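You operate a simulated robot arm through the tools that you are given. There is no shell and no other tool.

The job below is to be done with a simulated robot arm. You get a single attempt, and the scene is never put back.

JOB
Too much air scattered the bundle: knock it square and fan it again at 250 kPa.
Fine: shut the red valve first, bring the knob down, knock with the wooden block and put it back; open the valve till the sheets fan out, then shut it.

The check looks at the end state, three seconds after you hand in, the way a careful person would. Anything else that was tipped, shoved, dropped, spilled or broken makes it a failure. Flat cloth is picked up by pressing the open fingertips on it (5 to 10 N) and closing them slowly along it; thin cloth reads only 2 to 8 mm in the jaws.

ROBOT AND FRAMES
A 6-joint arm with a two-finger gripper, fixed in place. Base frame: the origin is at the foot of the arm, x ahead of it, y to its left, z up; the work surface is at about z = 0.8. Lengths are in m, angles in rad, forces in N, time in s.
With the tool pointing down near the work surface it reaches from about 0.1 to 0.7 m from the base axis. Its first joint turns from -1.152 to 1.152 rad. Payload 2.45 kg.
Tool frame: the origin (TCP) lies between the finger pads and is the grasp point; the fingertips stand 0.03 m ahead of it; z points along the fingers, y is the line along which they close. Largest opening 0.106 m; the body of the gripper starts 0.079 m behind the TCP.
Orientation is that of the tool frame in the base frame, as a unit quaternion [w, x, y, z]. With the fingers straight down and closing along the base's y, the tool's x points along the base's -x, its y along +y and its z along -z.

CONTROLS
- The arm moves only by the tool drive_tool. Its argument "rows" is a list of rows, each an object (a shift or turn left out is 0, a gripper value left out holds the last) with "turn": the turn, a rotation vector about the tool's x, y, z in units of 90 degrees (1.0 is 90 degrees), a list of three; "offset": the shift along the tool's x, y, z in units of 500 mm (1.0 is 500 mm), a list of three; "claw": the opening in per cent of the stroke, from 0 (shut) to 100 (fully open). In form: [{"turn": [ax, ay, az], "offset": [dx, dy, dz], "claw": claw}, ...]. A call has 1 to 20 rows; each row is the pose to reach, as a shift and turn from the pose commanded when the call began, along the tool's axes at that moment. A call with a number of a shift or a turn outside -1 to 1 is refused whole. Each row takes 0.2 s and may step no farther than 0.05 m and 0.15 rad from the row before; otherwise, or with a gripper value out of range, the whole call is refused. Where a pose cannot be reached the arm comes as near as it can. A force on the tool above 40 N (or 10 N above the force at the start of the call, whichever is more), or a blocked arm, ends the call early, and 0.2 s more pass. Each finger travels about 0.153 m/s and halts on what it meets, pressing with about 30 N; the grip force reading is that of the motor and also rises with nothing between the fingers. The clock runs only during rows and for 0.2 s after the last one: add rows that repeat a pose to give the fingers time. The reply holds the time, the measured pose of the TCP, the force on the tool along the base axes, the opening and the grip force, in the units named above and with some noise, with the torque about the TCP (base axes, N m) and any sound that the robot's microphone picked up.
- Cameras (640 x 400 px; columns grow to the right, rows downward): "scene" is fixed at [0.0685, 0.4282, 1.3994]; the picture's right is [-0.61, -0.79, 0.00], its down [-0.48, 0.37, -0.80] and it looks along [0.63, -0.49, -0.61] (base axes); focal length 256 px, centre (320, 200). "wrist" rides on the gripper at [0.076, -0.002, -0.106] in the tool frame; the picture's right is [0.02, 1.00, 0.00], its down [-0.78, 0.02, -0.62] and it looks along [-0.62, 0.01, 0.78] (tool axes); focal length 247 px, centre (320, 200). There is no depth. A picture from a camera that has moved, and an enlarged one, comes with that camera's place and axes in the base frame and with its lens.
- get_image(camera): a new picture of that camera. It takes no simulated time.
- inspect(camera, box): a new picture of the part [left, top, right, bottom] of that camera's present view, enlarged. It takes no simulated time.
- close_job(): hands the job in; it is judged then, once.

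Places have to be worked out from the pictures, the camera data and where the tool is seen. Open the gripper and draw the arm clear of the work before you hand the job in, unless the task says otherwise.

The tools are called as a command line: name --argument value ..., lists and objects as JSON in quotes. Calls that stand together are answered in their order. drive_tool: Moves the arm, as the interface text tells. Its arguments: {"type":"object","properties":{"rows":{"type":"array","items":{"type":"object","properties":{"turn":{"type":"array","items":{"type":"number"}},"offset":{"type":"array","items":{"type":"number"}},"claw":{"type":"number"}}}}},"required":["rows"]} The other tools are called the same way: get_image (camera) takes a picture; inspect (camera, box) takes an enlarged picture of a part of a camera's view; close_job () hands the job in.

At the start:

```text
time: 0.0
ee_pos: [0.38, 0.0684, 1.2392]
ee_rot: [0.001, -0.001, 1.0, 0.001]
ft_force: [-0.2, 0.1, -0.8]
ft_torque: [-0.02, 0.03, 0.01]
width: 0.1062
grasp_force: 0.1
```

scene: 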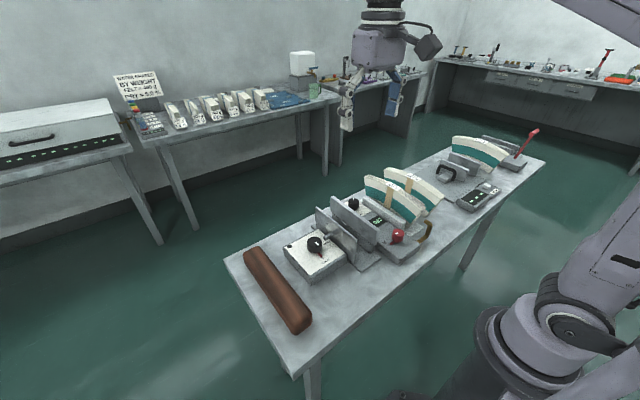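
wrist: 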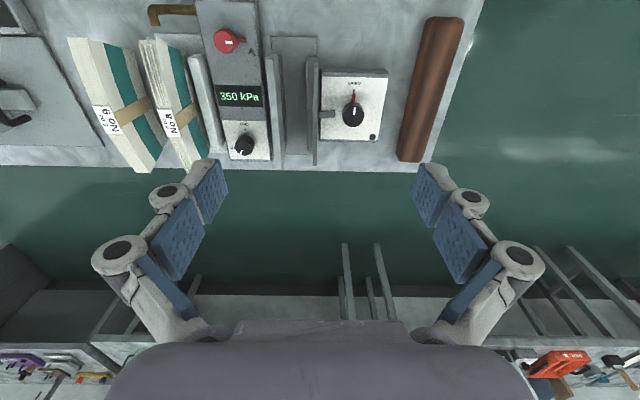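

I'll start by looking closely at the bench in both views before moving anything.

inspect --camera "scene" --box '[220, 120, 560, 340]'

inspect --camera "wrist" --box '[0, 0, 480, 190]'

inspect --camera "scene" --box '[270, 180, 450, 300]'

inspect --camera "scene" --box '[420, 110, 560, 220]'

```text
1.82 times, centred on (390, 230) of scene
camera zoom: at [0.0685, 0.4282, 1.3994], right [-0.61, -0.79, 0.0], down [-0.48, 0.37, -0.8], along [0.63, -0.49, -0.61], focal length 465 px, centre (193, 146)
```

zoom: 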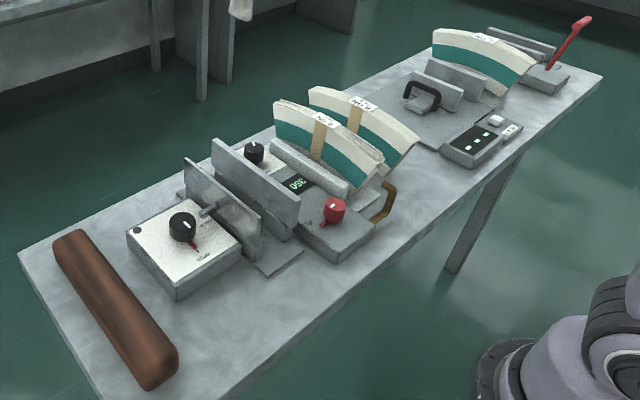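

```text
1.33 times, centred on (240, 95) of wrist
camera zoom: at [0.3033, 0.0676, 1.344], right [-0.02, 1.0, 0.0], down [0.78, 0.02, 0.62], along [0.62, 0.01, -0.78], focal length 329 px, centre (427, 340)
```

zoom: 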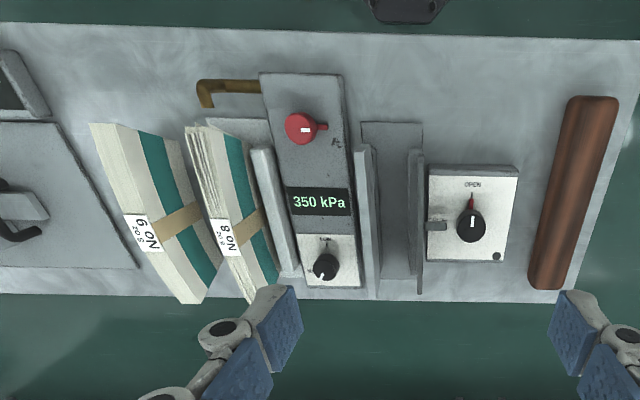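

```text
3.33 times, centred on (360, 240) of scene
camera zoom: at [0.0685, 0.4282, 1.3994], right [-0.61, -0.79, 0.0], down [-0.48, 0.37, -0.8], along [0.63, -0.49, -0.61], focal length 852 px, centre (187, 67)
```

zoom: 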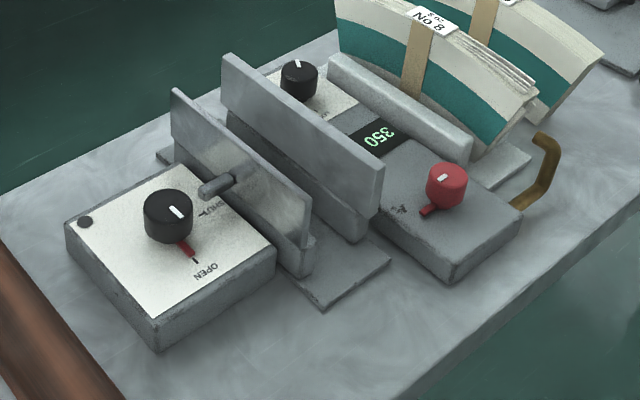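

```text
3.64 times, centred on (490, 165) of scene
camera zoom: at [0.0685, 0.4282, 1.3994], right [-0.61, -0.79, 0.0], down [-0.48, 0.37, -0.8], along [0.63, -0.49, -0.61], focal length 930 px, centre (-298, 327)
```

zoom: 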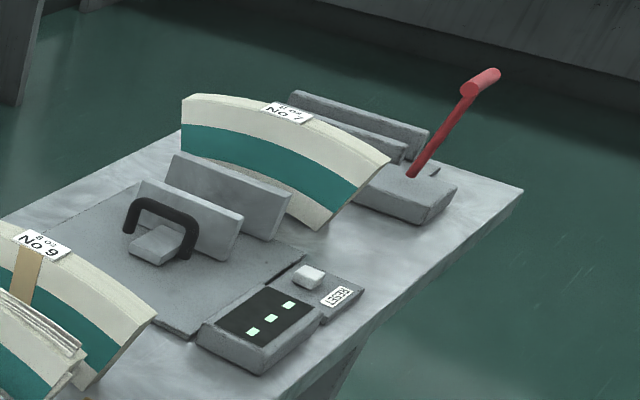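

The air unit (red knob, "350 kPa" display, black kPa knob) sits around y≈-0.09, with bundle No 8 beside it, a brass nozzle, and the wooden block at y≈0.28. I'll move the wrist camera back and lower to see the air unit and the bundle closely.

drive_tool --rows '[{"offset": [0.04, -0.05, 0.04]}, {"offset": [0.085, -0.1, 0.085]}, {"offset": [0.13, -0.15, 0.13]}, {"offset": [0.175, -0.2, 0.175]}, {"offset": [0.22, -0.25, 0.22]}, {"offset": [0.26, -0.3, 0.26]}, {"offset": [0.26, -0.3, 0.26]}]'

get_image --camera "wrist"

get_image --camera "scene"

```text
time: 1.6
ee_pos: [0.249, -0.0816, 1.1073]
ee_rot: [0.001, 0.0, 1.0, 0.0]
ft_force: [-1.0, -0.3, -0.5]
ft_torque: [-0.01, 0.01, -0.02]
width: 0.106
grasp_force: 0.0
```

```text
taken
camera wrist: at [0.1735, -0.0822, 1.2136], right [-0.02, 1.0, 0.0], down [0.78, 0.02, 0.62], along [0.62, 0.01, -0.78], focal length 247 px, centre (320, 200)
```

wrist: 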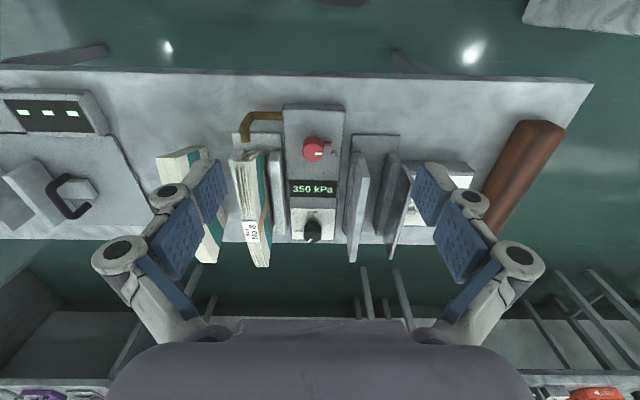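

```text
taken
```

scene: 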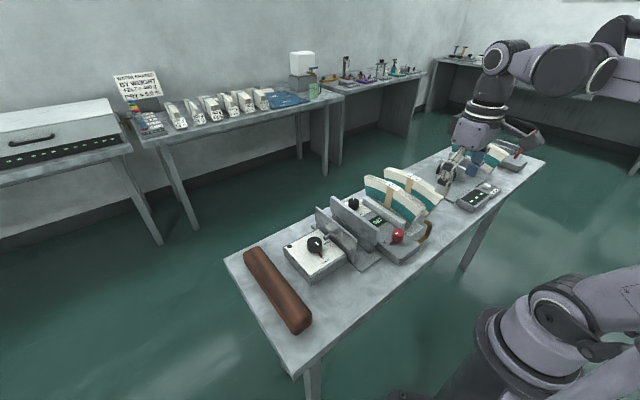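

inspect --camera "wrist" --box '[220, 90, 360, 280]'

inspect --camera "wrist" --box '[140, 90, 300, 200]'

inspect --camera "wrist" --box '[330, 100, 580, 260]'

inspect --camera "scene" --box '[340, 150, 460, 260]'

inspect --camera "scene" --box '[100, 60, 330, 140]'

```text
2.11 times, centred on (290, 185) of wrist
camera zoom: at [0.1735, -0.0822, 1.2136], right [-0.02, 1.0, 0.0], down [0.78, 0.02, 0.62], along [0.62, 0.01, -0.78], focal length 520 px, centre (383, 232)
```

zoom: 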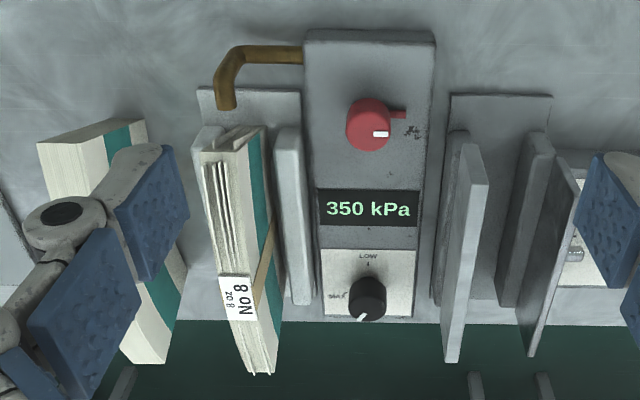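

```text
3.64 times, centred on (220, 145) of wrist
camera zoom: at [0.1735, -0.0822, 1.2136], right [-0.02, 1.0, 0.0], down [0.78, 0.02, 0.62], along [0.62, 0.01, -0.78], focal length 898 px, centre (684, 400)
```

zoom: 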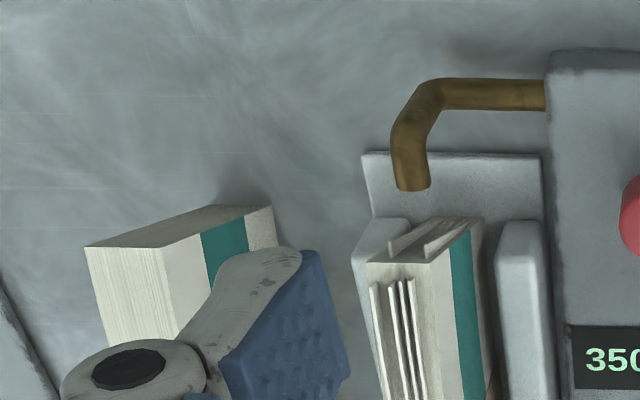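

```text
2.50 times, centred on (455, 180) of wrist
camera zoom: at [0.1735, -0.0822, 1.2136], right [-0.02, 1.0, 0.0], down [0.78, 0.02, 0.62], along [0.62, 0.01, -0.78], focal length 617 px, centre (-18, 250)
```

zoom: 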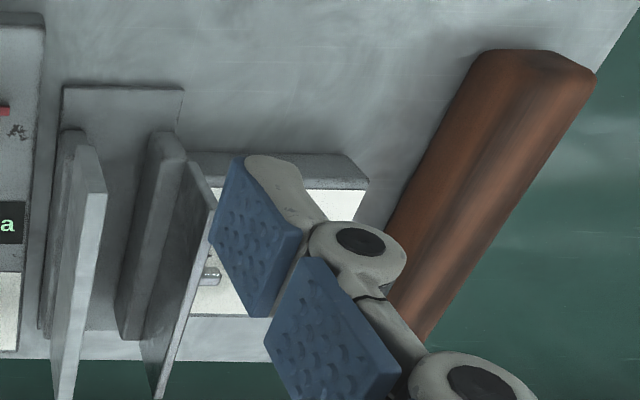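

```text
3.64 times, centred on (400, 205) of scene
camera zoom: at [0.0685, 0.4282, 1.3994], right [-0.61, -0.79, 0.0], down [-0.48, 0.37, -0.8], along [0.63, -0.49, -0.61], focal length 930 px, centre (29, 182)
```

zoom: 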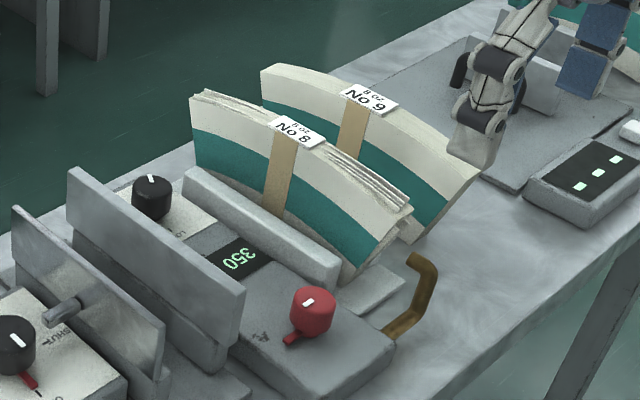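

```text
2.78 times, centred on (215, 100) of scene
camera zoom: at [0.0685, 0.4282, 1.3994], right [-0.61, -0.79, 0.0], down [-0.48, 0.37, -0.8], along [0.63, -0.49, -0.61], focal length 712 px, centre (612, 478)
```

zoom: 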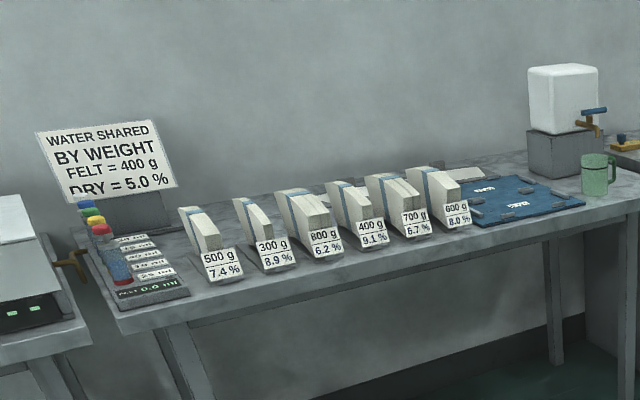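

The No 8 bundle is sitting in a cradle of two rails with several sheets standing proud at the top near the nozzle. I'll zoom closely on the knob, valve and its label.

inspect --camera "wrist" --box '[285, 195, 345, 250]'

inspect --camera "wrist" --box '[285, 115, 350, 175]'

inspect --camera "scene" --box '[375, 215, 425, 265]'

inspect --camera "scene" --box '[335, 190, 400, 240]'

inspect --camera "scene" --box '[280, 220, 350, 290]'

```text
7.27 times, centred on (315, 222) of wrist
camera zoom: at [0.1735, -0.0822, 1.2136], right [-0.02, 1.0, 0.0], down [0.78, 0.02, 0.62], along [0.62, 0.01, -0.78], focal length 1796 px, centre (356, 36)
```

zoom: 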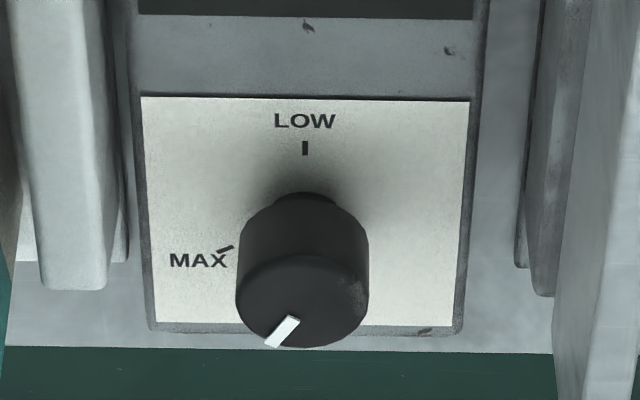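

```text
6.67 times, centred on (318, 145) of wrist
camera zoom: at [0.1735, -0.0822, 1.2136], right [-0.02, 1.0, 0.0], down [0.78, 0.02, 0.62], along [0.62, 0.01, -0.78], focal length 1646 px, centre (337, 567)
```

zoom: 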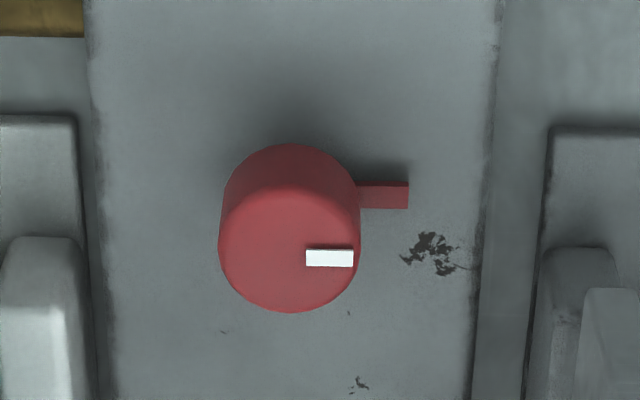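

```text
8.00 times, centred on (400, 240) of scene
camera zoom: at [0.0685, 0.4282, 1.3994], right [-0.61, -0.79, 0.0], down [-0.48, 0.37, -0.8], along [0.63, -0.49, -0.61], focal length 2046 px, centre (-320, -120)
```

zoom: 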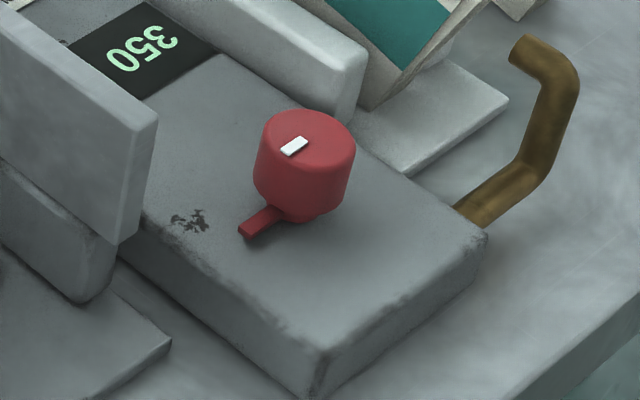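

```text
8.00 times, centred on (368, 215) of scene
camera zoom: at [0.0685, 0.4282, 1.3994], right [-0.61, -0.79, 0.0], down [-0.48, 0.37, -0.8], along [0.63, -0.49, -0.61], focal length 2046 px, centre (-60, 80)
```

zoom: 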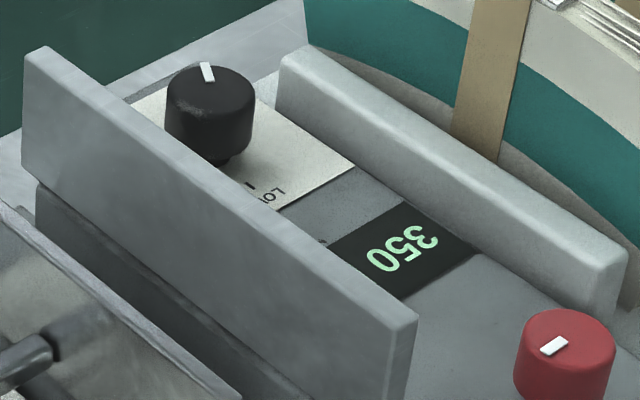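

```text
5.71 times, centred on (315, 255) of scene
camera zoom: at [0.0685, 0.4282, 1.3994], right [-0.61, -0.79, 0.0], down [-0.48, 0.37, -0.8], along [0.63, -0.49, -0.61], focal length 1461 px, centre (349, -114)
```

zoom: 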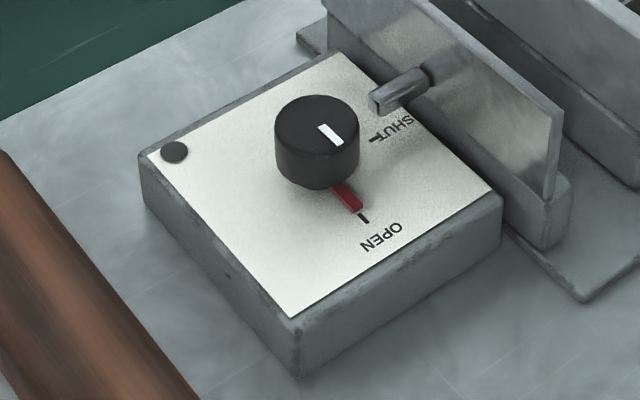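

The valve, knob and bundle positions are triangulated: valve ≈(0.357,-0.091), kPa knob ≈(0.546,-0.090), and bundle No 8 ≈ y -0.18. Before acting I'll take detailed looks at the bundle's scattered sheets and the nozzle.

inspect --camera "scene" --box '[360, 165, 440, 215]'

inspect --camera "scene" --box '[385, 190, 445, 235]'

inspect --camera "wrist" --box '[225, 130, 285, 200]'

inspect --camera "wrist" --box '[225, 190, 300, 275]'

```text
8.00 times, centred on (400, 190) of scene
camera zoom: at [0.0685, 0.4282, 1.3994], right [-0.61, -0.79, 0.0], down [-0.48, 0.37, -0.8], along [0.63, -0.49, -0.61], focal length 2046 px, centre (-320, 280)
```

zoom: 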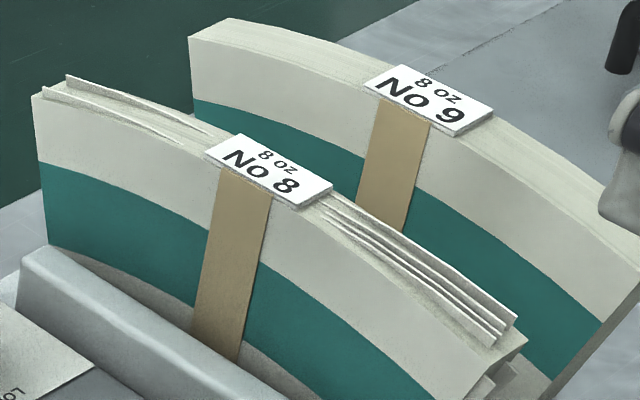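

```text
8.89 times, centred on (415, 212) of scene
camera zoom: at [0.0685, 0.4282, 1.3994], right [-0.61, -0.79, 0.0], down [-0.48, 0.37, -0.8], along [0.63, -0.49, -0.61], focal length 2273 px, centre (-524, 89)
```

zoom: 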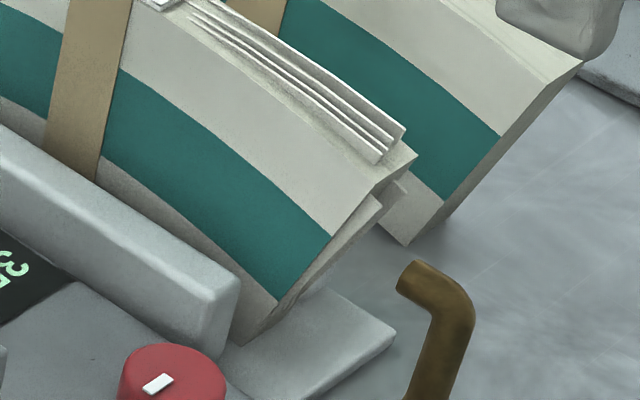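

```text
5.71 times, centred on (255, 165) of wrist
camera zoom: at [0.1735, -0.0822, 1.2136], right [-0.02, 1.0, 0.0], down [0.78, 0.02, 0.62], along [0.62, 0.01, -0.78], focal length 1411 px, centre (691, 400)
```

zoom: 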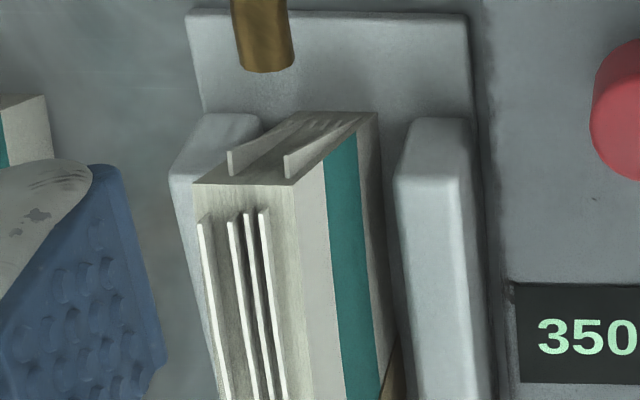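

```text
4.71 times, centred on (262, 232) of wrist
camera zoom: at [0.1735, -0.0822, 1.2136], right [-0.02, 1.0, 0.0], down [0.78, 0.02, 0.62], along [0.62, 0.01, -0.78], focal length 1162 px, centre (591, 47)
```

zoom: 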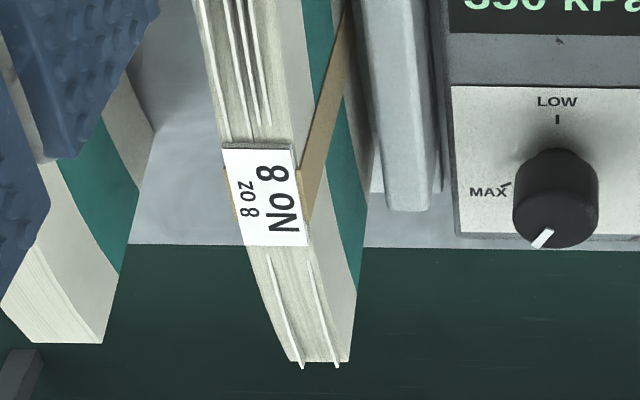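

The display reads 350 kPa; LOW is toward -x and MAX toward -y on the dial, so turning counter‑clockwise from above should lower it. I'll come above the red valve (≈0.357, -0.091) with the jaws turned 45° and look closer.

drive_tool --rows '[{"offset": [-0.036, -0.003, 0.036], "turn": [0, 0, 0.084]}, {"offset": [-0.072, -0.006, 0.072], "turn": [0, 0, 0.167]}, {"offset": [-0.108, -0.009, 0.108], "turn": [0, 0, 0.25]}, {"offset": [-0.144, -0.012, 0.144], "turn": [0, 0, 0.334]}, {"offset": [-0.18, -0.015, 0.18], "turn": [0, 0, 0.417]}, {"offset": [-0.216, -0.0188, 0.2146], "turn": [0, 0, 0.5], "claw": 60}, {"offset": [-0.216, -0.0188, 0.2146], "turn": [0, 0, 0.5], "claw": 60}]'

get_image --camera "wrist"

get_image --camera "scene"

```text
time: 3.2
ee_pos: [0.3582, -0.0913, 1.0017]
ee_rot: [0.0, 0.383, 0.924, -0.001]
ft_force: [-0.7, 0.8, 0.4]
ft_torque: [0.03, 0.02, 0.02]
width: 0.0635
grasp_force: 0.0
```

```text
taken
camera wrist: at [0.3032, -0.0377, 1.1073], right [0.69, 0.72, 0.0], down [0.56, -0.54, 0.62], along [0.45, -0.43, -0.78], focal length 247 px, centre (320, 200)
```

wrist: 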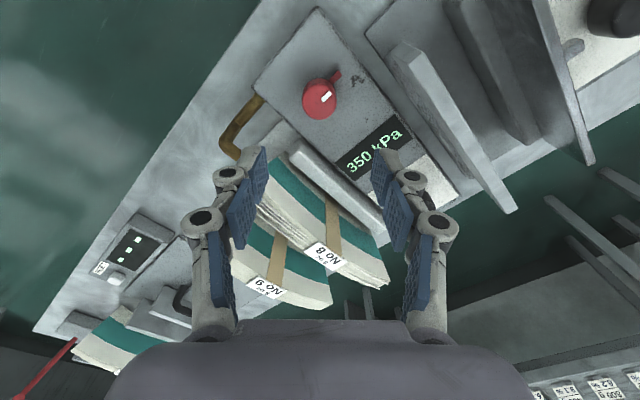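

```text
taken
```

scene: 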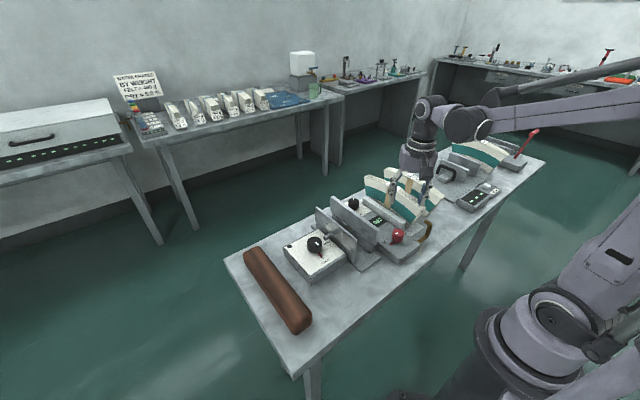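

The valve is seen just below the jaws. I'll zoom on it to refine its centre and check the marks around it.

inspect --camera "wrist" --box '[280, 60, 370, 130]'

inspect --camera "wrist" --box '[210, 60, 400, 200]'

```text
5.71 times, centred on (325, 95) of wrist
camera zoom: at [0.3032, -0.0377, 1.1073], right [0.69, 0.72, 0.0], down [0.56, -0.54, 0.62], along [0.45, -0.43, -0.78], focal length 1411 px, centre (291, 800)
```

zoom: 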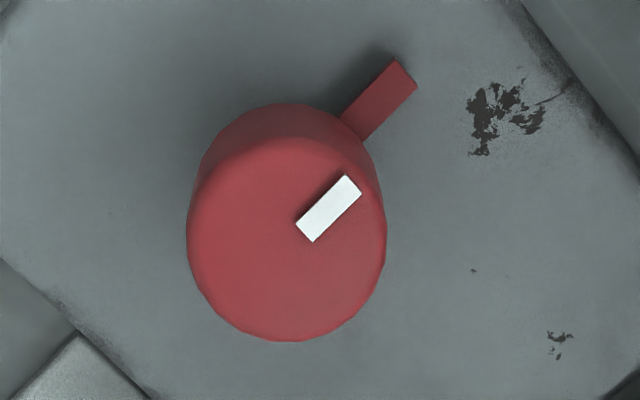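

```text
2.86 times, centred on (305, 130) of wrist
camera zoom: at [0.3032, -0.0377, 1.1073], right [0.69, 0.72, 0.0], down [0.56, -0.54, 0.62], along [0.45, -0.43, -0.78], focal length 706 px, centre (363, 400)
```

zoom: 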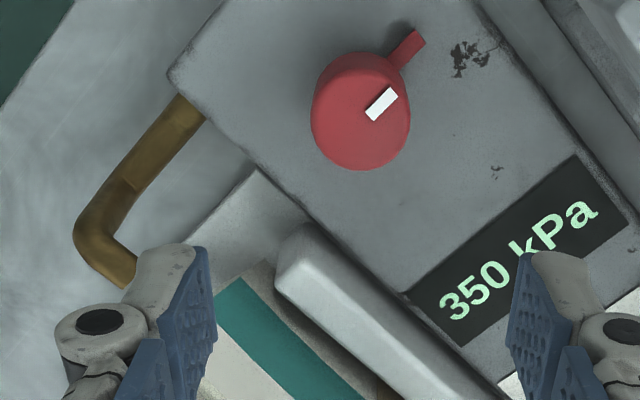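

Valve centre refined to (0.357, -0.0905), cap top z≈0.862, and the jaws are straddling it. I'll descend with the jaws open to z≈0.870 and watch the force.

drive_tool --rows '[{"offset": [0, 0, 0.08]}, {"offset": [0, 0, 0.15]}, {"offset": [0, 0, 0.2]}, {"offset": [0, 0, 0.235]}, {"offset": [0, 0, 0.262]}, {"offset": [0, 0, 0.262]}]'

get_image --camera "wrist"

inspect --camera "scene" --box '[340, 150, 460, 260]'

```text
time: 4.6
ee_pos: [0.3563, -0.0913, 0.8707]
ee_rot: [-0.001, 0.382, 0.924, 0.0]
ft_force: [0.4, -0.2, 0.2]
ft_torque: [0.0, -0.01, 0.0]
width: 0.0635
grasp_force: 0.0
```

```text
taken
camera wrist: at [0.3017, -0.0378, 0.9764], right [0.69, 0.72, 0.0], down [0.57, -0.54, 0.62], along [0.45, -0.43, -0.78], focal length 247 px, centre (320, 200)
```

wrist: 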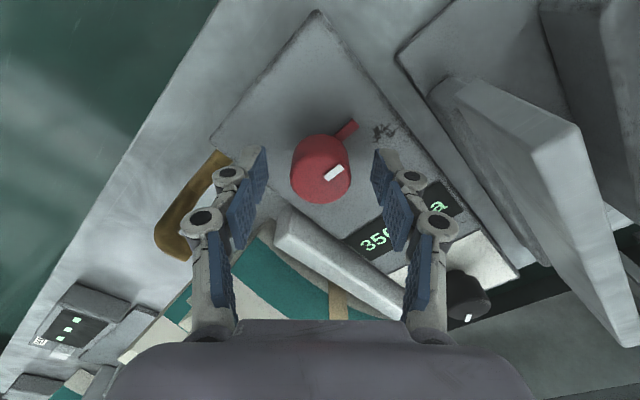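

```text
3.64 times, centred on (400, 205) of scene
camera zoom: at [0.0685, 0.4282, 1.3994], right [-0.61, -0.79, 0.0], down [-0.48, 0.37, -0.8], along [0.63, -0.49, -0.61], focal length 930 px, centre (29, 182)
```

zoom: 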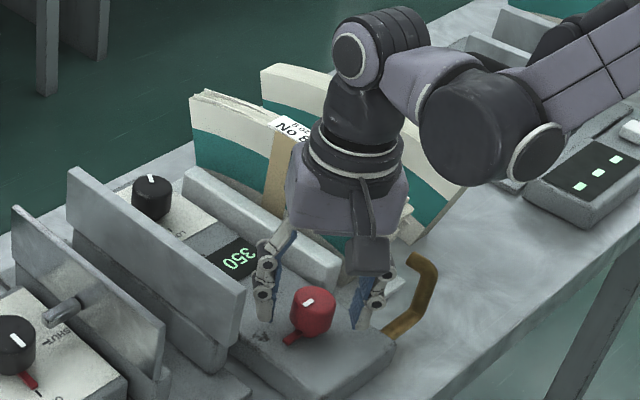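

The cap sits between the pads. I'll close on it gently and read the grip.

drive_tool --rows '[{"claw": 45}, {"claw": 38}, {"claw": 32}, {"claw": 26}, {"claw": 20}, {"claw": 20}]'

get_image --camera "wrist"

```text
time: 6.0
ee_pos: [0.3569, -0.0904, 0.8705]
ee_rot: [0.0, 0.382, 0.924, -0.001]
ft_force: [1.2, 1.7, 1.6]
ft_torque: [0.01, -0.07, -0.02]
width: 0.0332
grasp_force: 45.2
```

```text
taken
camera wrist: at [0.3017, -0.0377, 0.9767], right [0.69, 0.72, 0.0], down [0.57, -0.54, 0.62], along [0.45, -0.43, -0.78], focal length 247 px, centre (320, 200)
```

wrist: 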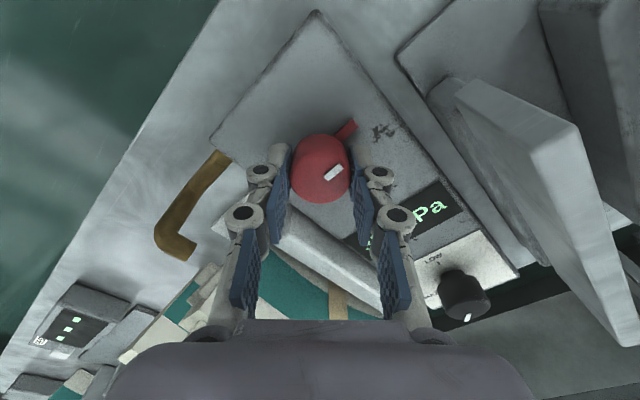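

I've got hold of the 33 mm cap. I'll try a small clockwise turn (about 17°) and read the torque and any sound.

drive_tool --rows '[{"turn": [0, 0, 0.07]}, {"turn": [0, 0, 0.14]}, {"turn": [0, 0, 0.19]}, {"turn": [0, 0, 0.19]}]'

get_image --camera "wrist"

inspect --camera "scene" --box '[370, 215, 440, 265]'

```text
time: 7.0
ee_pos: [0.3554, -0.0916, 0.8705]
ee_rot: [-0.001, 0.517, 0.856, -0.001]
ft_force: [-7.3, -4.5, -11.7]
ft_torque: [-0.22, 0.19, 0.62]
width: 0.0331
grasp_force: 45.2
```

```text
taken
camera wrist: at [0.3199, -0.0242, 0.9758], right [0.87, 0.49, 0.0], down [0.38, -0.68, 0.62], along [0.3, -0.54, -0.78], focal length 247 px, centre (320, 200)
```

wrist: 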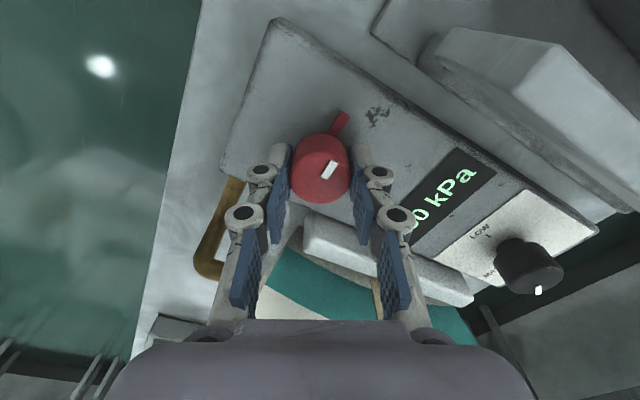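

```text
8.00 times, centred on (405, 240) of scene
camera zoom: at [0.0685, 0.4281, 1.3995], right [-0.61, -0.79, 0.0], down [-0.48, 0.37, -0.8], along [0.63, -0.49, -0.61], focal length 2046 px, centre (-360, -120)
```

zoom: 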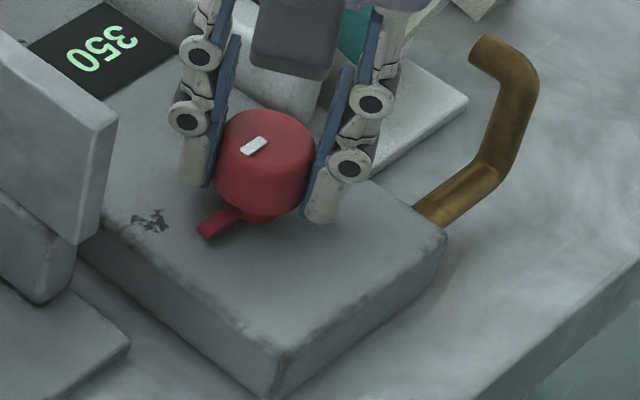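

The clockwise turn met a stop: 0.62 N m and the lever has not moved, so the pads just slipped. I'll check the bundle for change, then turn counter-clockwise in a small step and listen.

drive_tool --rows '[{"turn": [0, 0, -0.05]}, {"turn": [0, 0, -0.1]}, {"turn": [0, 0, -0.14]}, {"turn": [0, 0, -0.14]}]'

get_image --camera "wrist"

inspect --camera "scene" --box '[360, 165, 440, 265]'

```text
time: 8.0
ee_pos: [0.3566, -0.091, 0.8692]
ee_rot: [-0.001, 0.419, 0.908, -0.001]
ft_force: [-14.6, -7.2, -2.6]
ft_torque: [-0.17, 0.29, 0.01]
width: 0.0326
grasp_force: 44.6
```

```text
taken
camera wrist: at [0.3065, -0.0338, 0.9759], right [0.75, 0.67, 0.0], down [0.52, -0.58, 0.62], along [0.41, -0.46, -0.78], focal length 247 px, centre (320, 200)
```

wrist: 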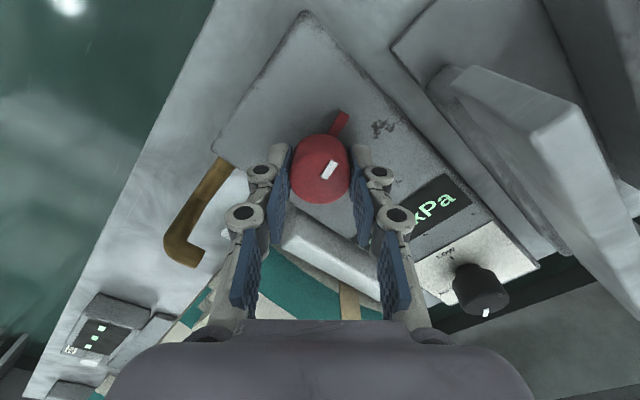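

```text
4.00 times, centred on (400, 215) of scene
camera zoom: at [0.0682, 0.428, 1.3995], right [-0.61, -0.79, 0.0], down [-0.48, 0.37, -0.8], along [0.63, -0.49, -0.61], focal length 1023 px, centre (0, 140)
```

zoom: 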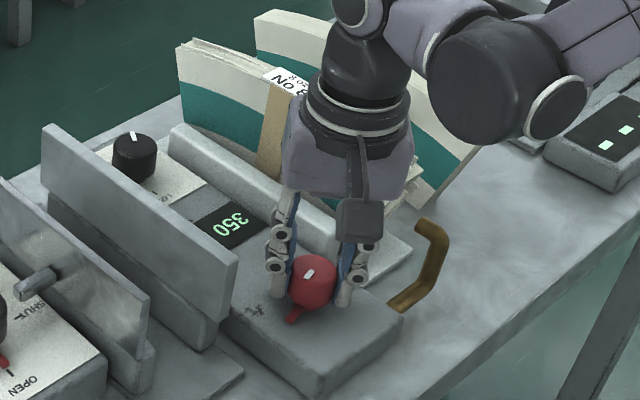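

The valve now follows counter-clockwise freely (≈12°, torque ~0), so its present position was the clockwise stop; the handle was in line with the pipe, i.e. open, and shutting is counter-clockwise. I'll keep turning in steps, watching the bundle.

drive_tool --rows '[{"offset": [0.0005, -0.002, 0], "turn": [0, 0, -0.07]}, {"offset": [0.0005, -0.002, 0], "turn": [0, 0, -0.14]}, {"offset": [0.0005, -0.002, 0], "turn": [0, 0, -0.21]}, {"offset": [0.0005, -0.002, 0], "turn": [0, 0, -0.28]}, {"offset": [0.0005, -0.002, 0], "turn": [0, 0, -0.28]}]'

get_image --camera "wrist"

inspect --camera "scene" --box '[360, 165, 440, 265]'

```text
time: 9.2
ee_pos: [0.3564, -0.0901, 0.8701]
ee_rot: [0.001, 0.21, 0.978, 0.001]
ft_force: [-4.1, -3.4, -36.1]
ft_torque: [0.15, -0.17, 0.01]
width: 0.0327
grasp_force: 44.9
```

```text
taken
camera wrist: at [0.2871, -0.0604, 0.9757], right [0.39, 0.92, 0.0], down [0.72, -0.31, 0.62], along [0.57, -0.24, -0.78], focal length 247 px, centre (320, 200)
```

wrist: 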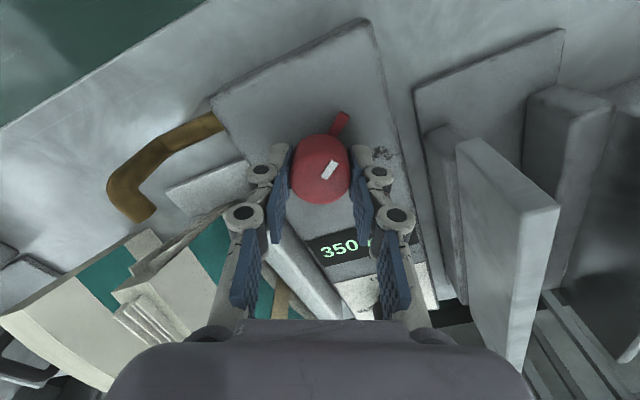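

```text
4.00 times, centred on (400, 215) of scene
camera zoom: at [0.0688, 0.428, 1.3995], right [-0.61, -0.79, 0.0], down [-0.48, 0.37, -0.8], along [0.63, -0.49, -0.61], focal length 1023 px, centre (0, 140)
```

zoom: 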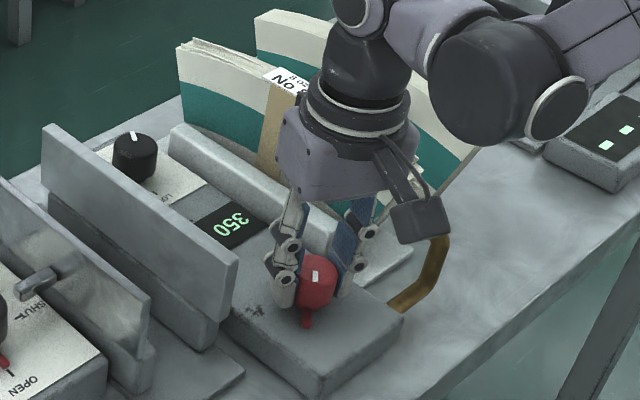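

The valve has turned ≈38°, with no sound and no change in the bundle, but a 36 N vertical bind built up. I'll open the jaws briefly to release the strain, regrip and check the force.

drive_tool --rows '[{"claw": 45}, {"claw": 45}, {"claw": 45}, {"claw": 35}, {"claw": 20}, {"claw": 20}, {"claw": 20}]'

```text
time: 10.8
ee_pos: [0.3565, -0.0913, 0.8693]
ee_rot: [0.0, 0.211, 0.978, -0.001]
ft_force: [0.6, 1.1, 1.3]
ft_torque: [0.1, 0.06, -0.02]
width: 0.0328
grasp_force: 44.6
```

Strain is gone. Continuing counter-clockwise another 25°.

drive_tool --rows '[{"turn": [0, 0, -0.07]}, {"turn": [0, 0, -0.14]}, {"turn": [0, 0, -0.21]}, {"turn": [0, 0, -0.28]}, {"turn": [0, 0, -0.28]}]'

get_image --camera "wrist"

```text
time: 12.0
ee_pos: [0.3565, -0.0912, 0.8703]
ee_rot: [0.0, -0.009, 1.0, 0.001]
ft_force: [5.3, 12.4, 22.2]
ft_torque: [0.32, 0.1, -0.03]
width: 0.0329
grasp_force: 45.0
```

```text
taken
camera wrist: at [0.281, -0.0926, 0.9758], right [-0.04, 1.0, 0.0], down [0.78, 0.03, 0.62], along [0.62, 0.03, -0.78], focal length 247 px, centre (320, 200)
```

wrist: 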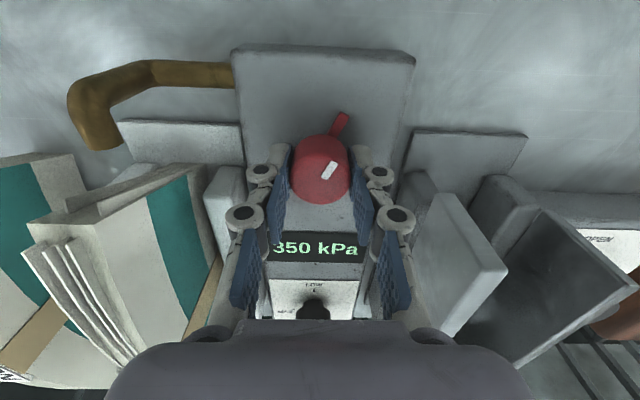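

The lever is now about 63° round and still free. Continuing to the expected 90° and slightly past to feel the stop.

drive_tool --rows '[{"turn": [0, 0, -0.07]}, {"turn": [0, 0, -0.14]}, {"turn": [0, 0, -0.21]}, {"turn": [0, 0, -0.28]}, {"turn": [0, 0, -0.33]}, {"turn": [0, 0, -0.33]}]'

get_image --camera "wrist"

inspect --camera "scene" --box '[360, 165, 440, 265]'

```text
time: 13.4
ee_pos: [0.3565, -0.0888, 0.8691]
ee_rot: [0.001, -0.264, 0.965, 0.003]
ft_force: [-1.0, 21.3, -9.5]
ft_torque: [0.47, -0.17, -0.8]
width: 0.0328
grasp_force: 44.8
```

```text
taken
camera wrist: at [0.292, -0.1299, 0.9752], right [-0.53, 0.85, 0.0], down [0.67, 0.41, 0.62], along [0.53, 0.33, -0.78], focal length 247 px, centre (320, 200)
```

wrist: 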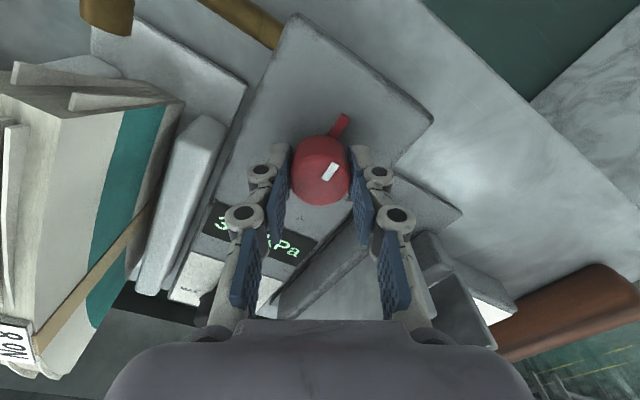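

```text
4.00 times, centred on (400, 215) of scene
camera zoom: at [0.0686, 0.4287, 1.3993], right [-0.61, -0.79, 0.0], down [-0.48, 0.37, -0.8], along [0.63, -0.49, -0.61], focal length 1023 px, centre (0, 140)
```

zoom: 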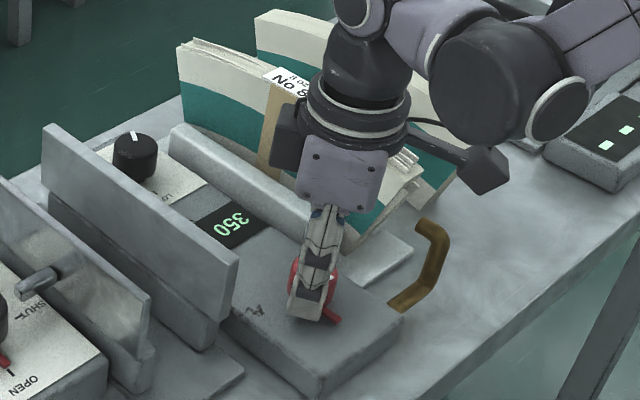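

The stop is reached (‑0.8 N m) with the lever pointing toward -x, 90° from where it was; no hiss and the bundle is unchanged, so the valve is shut. I'll release and lift straight up.

drive_tool --rows '[{"turn": [0, 0, 0.02], "claw": 40}, {"turn": [0, 0, 0.02], "claw": 60}, {"turn": [0, 0, 0.02], "claw": 60}, {"turn": [0, 0, 0.02], "offset": [0, 0, -0.05]}, {"turn": [0, 0, 0.02], "offset": [0, 0, -0.13]}, {"turn": [0, 0, 0.02], "offset": [0, 0, -0.21]}, {"turn": [0, 0, 0.02], "offset": [0, 0, -0.28]}, {"turn": [0, 0, 0.02], "offset": [0, 0, -0.28]}]'

get_image --camera "wrist"

inspect --camera "scene" --box '[360, 165, 440, 265]'

```text
time: 15.2
ee_pos: [0.3556, -0.091, 1.0091]
ee_rot: [0.001, -0.249, 0.969, 0.0]
ft_force: [0.2, -0.7, 0.3]
ft_torque: [0.02, -0.01, 0.03]
width: 0.0637
grasp_force: 0.0
```

```text
taken
camera wrist: at [0.2903, -0.1285, 1.1156], right [-0.5, 0.87, 0.0], down [0.68, 0.39, 0.62], along [0.54, 0.31, -0.78], focal length 247 px, centre (320, 200)
```

wrist: 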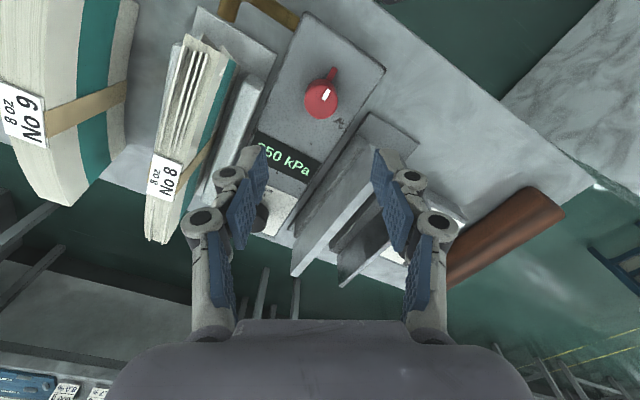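

```text
4.00 times, centred on (400, 215) of scene
camera zoom: at [0.0685, 0.4282, 1.3994], right [-0.61, -0.79, 0.0], down [-0.48, 0.37, -0.8], along [0.63, -0.49, -0.61], focal length 1023 px, centre (0, 140)
```

zoom: 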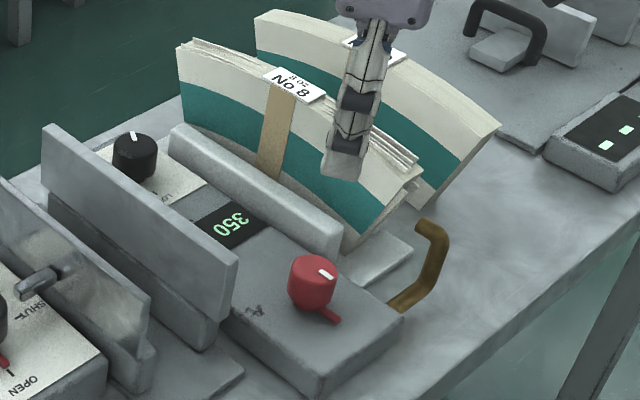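

The valve lever now points to -x. Next I move over the kPa knob at about (0.546, -0.090), turning the jaws so they'll close roughly along x there.

drive_tool --rows '[{"offset": [-0.0303, -0.0163, 0], "turn": [0, 0, 0.0897]}, {"offset": [-0.0605, -0.0326, 0], "turn": [0, 0, 0.1794]}, {"offset": [-0.0907, -0.049, 0], "turn": [0, 0, 0.2691]}, {"offset": [-0.121, -0.0653, 0], "turn": [0, 0, 0.3588]}, {"offset": [-0.1512, -0.0816, 0], "turn": [0, 0, 0.4485]}, {"offset": [-0.1815, -0.0979, 0], "turn": [0, 0, 0.5382]}, {"offset": [-0.2117, -0.1142, 0], "turn": [0, 0, 0.6279]}, {"offset": [-0.242, -0.1305, 0], "turn": [0, 0, 0.7176]}, {"offset": [-0.2722, -0.1469, 0], "turn": [0, 0, 0.8073]}, {"offset": [-0.3025, -0.1632, 0], "turn": [0, 0, 0.897]}, {"offset": [-0.3327, -0.1795, 0], "turn": [0, 0, 0.987]}, {"offset": [-0.3327, -0.1795, 0], "turn": [0, 0, 0.987]}]'

get_image --camera "wrist"

inspect --camera "wrist" --box '[270, 50, 370, 150]'

```text
time: 17.8
ee_pos: [0.5445, -0.0904, 1.0102]
ee_rot: [0.0, 0.501, 0.865, 0.001]
ft_force: [0.8, -0.5, 0.2]
ft_torque: [-0.02, 0.02, -0.01]
width: 0.0635
grasp_force: 0.0
```

```text
taken
camera wrist: at [0.5061, -0.0242, 1.1167], right [0.86, 0.52, 0.0], down [0.4, -0.67, 0.62], along [0.32, -0.53, -0.78], focal length 247 px, centre (320, 200)
```

wrist: 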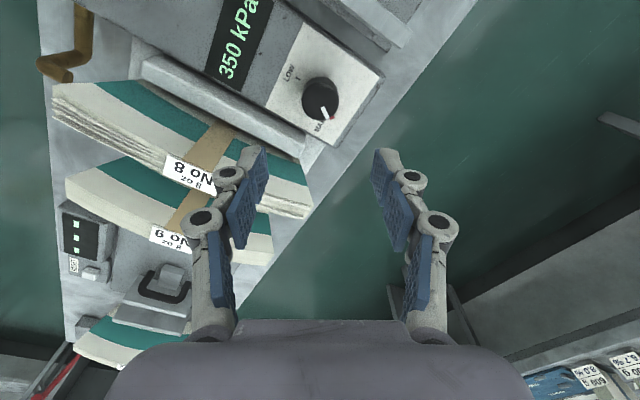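

```text
4.00 times, centred on (320, 100) of wrist
camera zoom: at [0.5061, -0.0242, 1.1167], right [0.86, 0.52, 0.0], down [0.4, -0.67, 0.62], along [0.32, -0.53, -0.78], focal length 988 px, centre (320, 600)
```

zoom: 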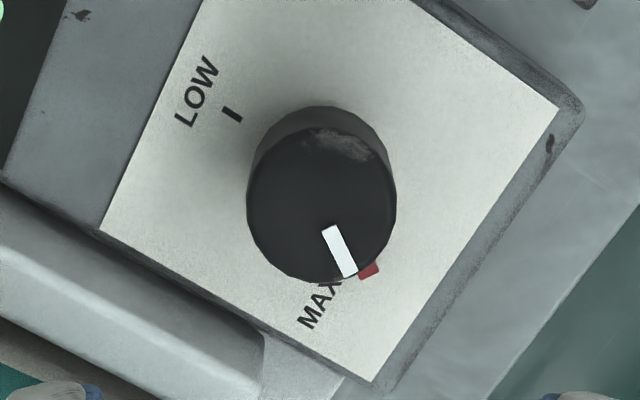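

The knob centre comes out at about (0.5455, -0.089), just under the jaws. Descending around it.

drive_tool --rows '[{"offset": [0.001, 0.002, 0.08]}, {"offset": [0.001, 0.002, 0.16]}, {"offset": [0.001, 0.002, 0.22]}, {"offset": [0.001, 0.002, 0.255]}, {"offset": [0.001, 0.002, 0.276]}, {"offset": [0.001, 0.002, 0.276]}]'

get_image --camera "wrist"

inspect --camera "scene" --box '[300, 150, 420, 260]'

```text
time: 19.2
ee_pos: [0.5453, -0.0872, 0.8716]
ee_rot: [0.0, 0.499, 0.866, -0.001]
ft_force: [0.4, 0.4, -0.9]
ft_torque: [-0.02, 0.02, -0.05]
width: 0.0636
grasp_force: 0.0
```

```text
taken
camera wrist: at [0.5067, -0.0226, 0.9781], right [0.86, 0.52, 0.0], down [0.41, -0.67, 0.62], along [0.32, -0.53, -0.78], focal length 247 px, centre (320, 200)
```

wrist: 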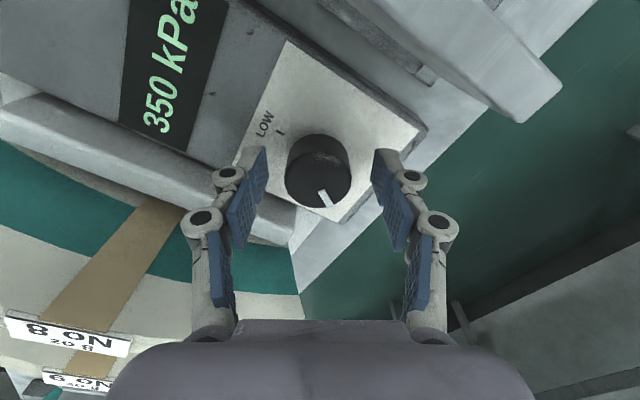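

```text
3.64 times, centred on (360, 205) of scene
camera zoom: at [0.0685, 0.4282, 1.3994], right [-0.61, -0.79, 0.0], down [-0.48, 0.37, -0.8], along [0.63, -0.49, -0.61], focal length 930 px, centre (174, 182)
```

zoom: 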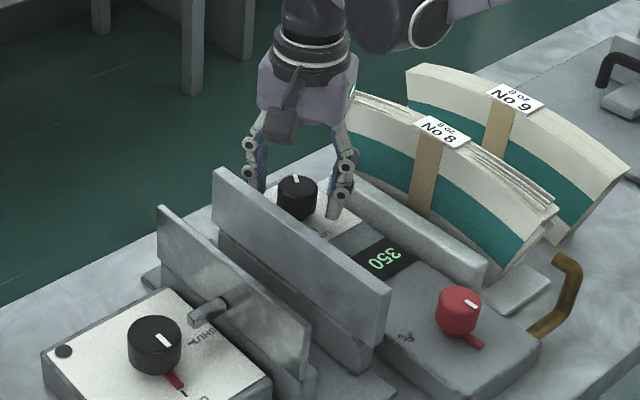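

Knob is centred between the pads. Closing on it gently.

drive_tool --rows '[{"claw": 45}, {"claw": 38}, {"claw": 33}, {"claw": 28}, {"claw": 22}, {"claw": 22}]'

get_image --camera "wrist"

```text
time: 20.6
ee_pos: [0.544, -0.0878, 0.8723]
ee_rot: [0.0, 0.501, 0.866, 0.001]
ft_force: [-12.5, -5.5, 0.1]
ft_torque: [-0.11, 0.52, -0.01]
width: 0.0371
grasp_force: 45.0
```

```text
taken
camera wrist: at [0.5061, -0.0231, 0.9785], right [0.86, 0.52, 0.0], down [0.41, -0.67, 0.62], along [0.32, -0.53, -0.78], focal length 247 px, centre (320, 200)
```

wrist: 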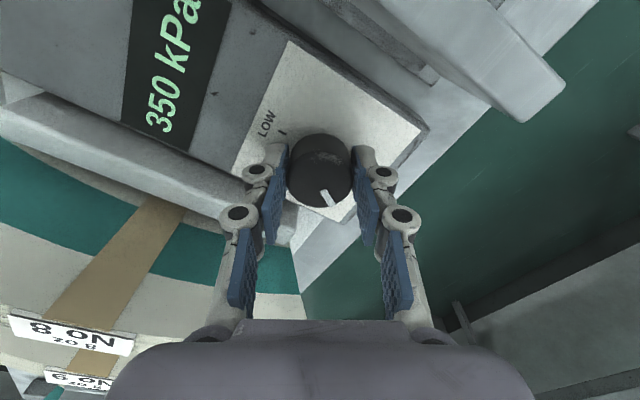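

Got the knob (37 mm). Turning it counter-clockwise ~25°, with a 1 mm centring correction, then reading the display.

drive_tool --rows '[{"offset": [0, -0.002, 0], "turn": [0, 0, -0.07]}, {"offset": [0, -0.002, 0], "turn": [0, 0, -0.14]}, {"offset": [0, -0.002, 0], "turn": [0, 0, -0.21]}, {"offset": [0, -0.002, 0], "turn": [0, 0, -0.28]}, {"offset": [0, -0.002, 0], "turn": [0, 0, -0.28]}]'

get_image --camera "wrist"

inspect --camera "scene" --box '[350, 190, 410, 240]'

```text
time: 21.8
ee_pos: [0.5435, -0.0898, 0.8722]
ee_rot: [-0.002, 0.299, 0.954, 0.001]
ft_force: [-14.0, -3.2, 12.2]
ft_torque: [-0.42, 0.17, 0.01]
width: 0.0371
grasp_force: 44.8
```

```text
taken
camera wrist: at [0.4815, -0.0467, 0.9785], right [0.55, 0.83, 0.0], down [0.65, -0.43, 0.62], along [0.52, -0.34, -0.78], focal length 247 px, centre (320, 200)
```

wrist: 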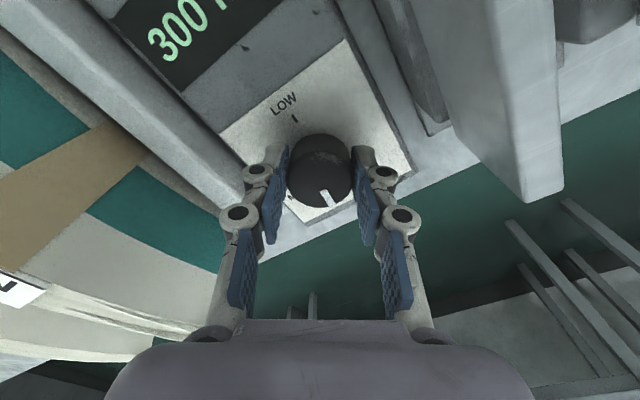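

```text
8.00 times, centred on (380, 215) of scene
camera zoom: at [0.068, 0.4282, 1.3994], right [-0.61, -0.79, 0.0], down [-0.48, 0.37, -0.8], along [0.63, -0.49, -0.61], focal length 2046 px, centre (-160, 80)
```

zoom: 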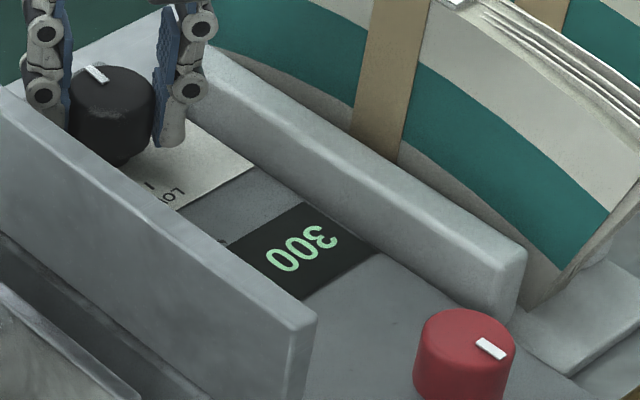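

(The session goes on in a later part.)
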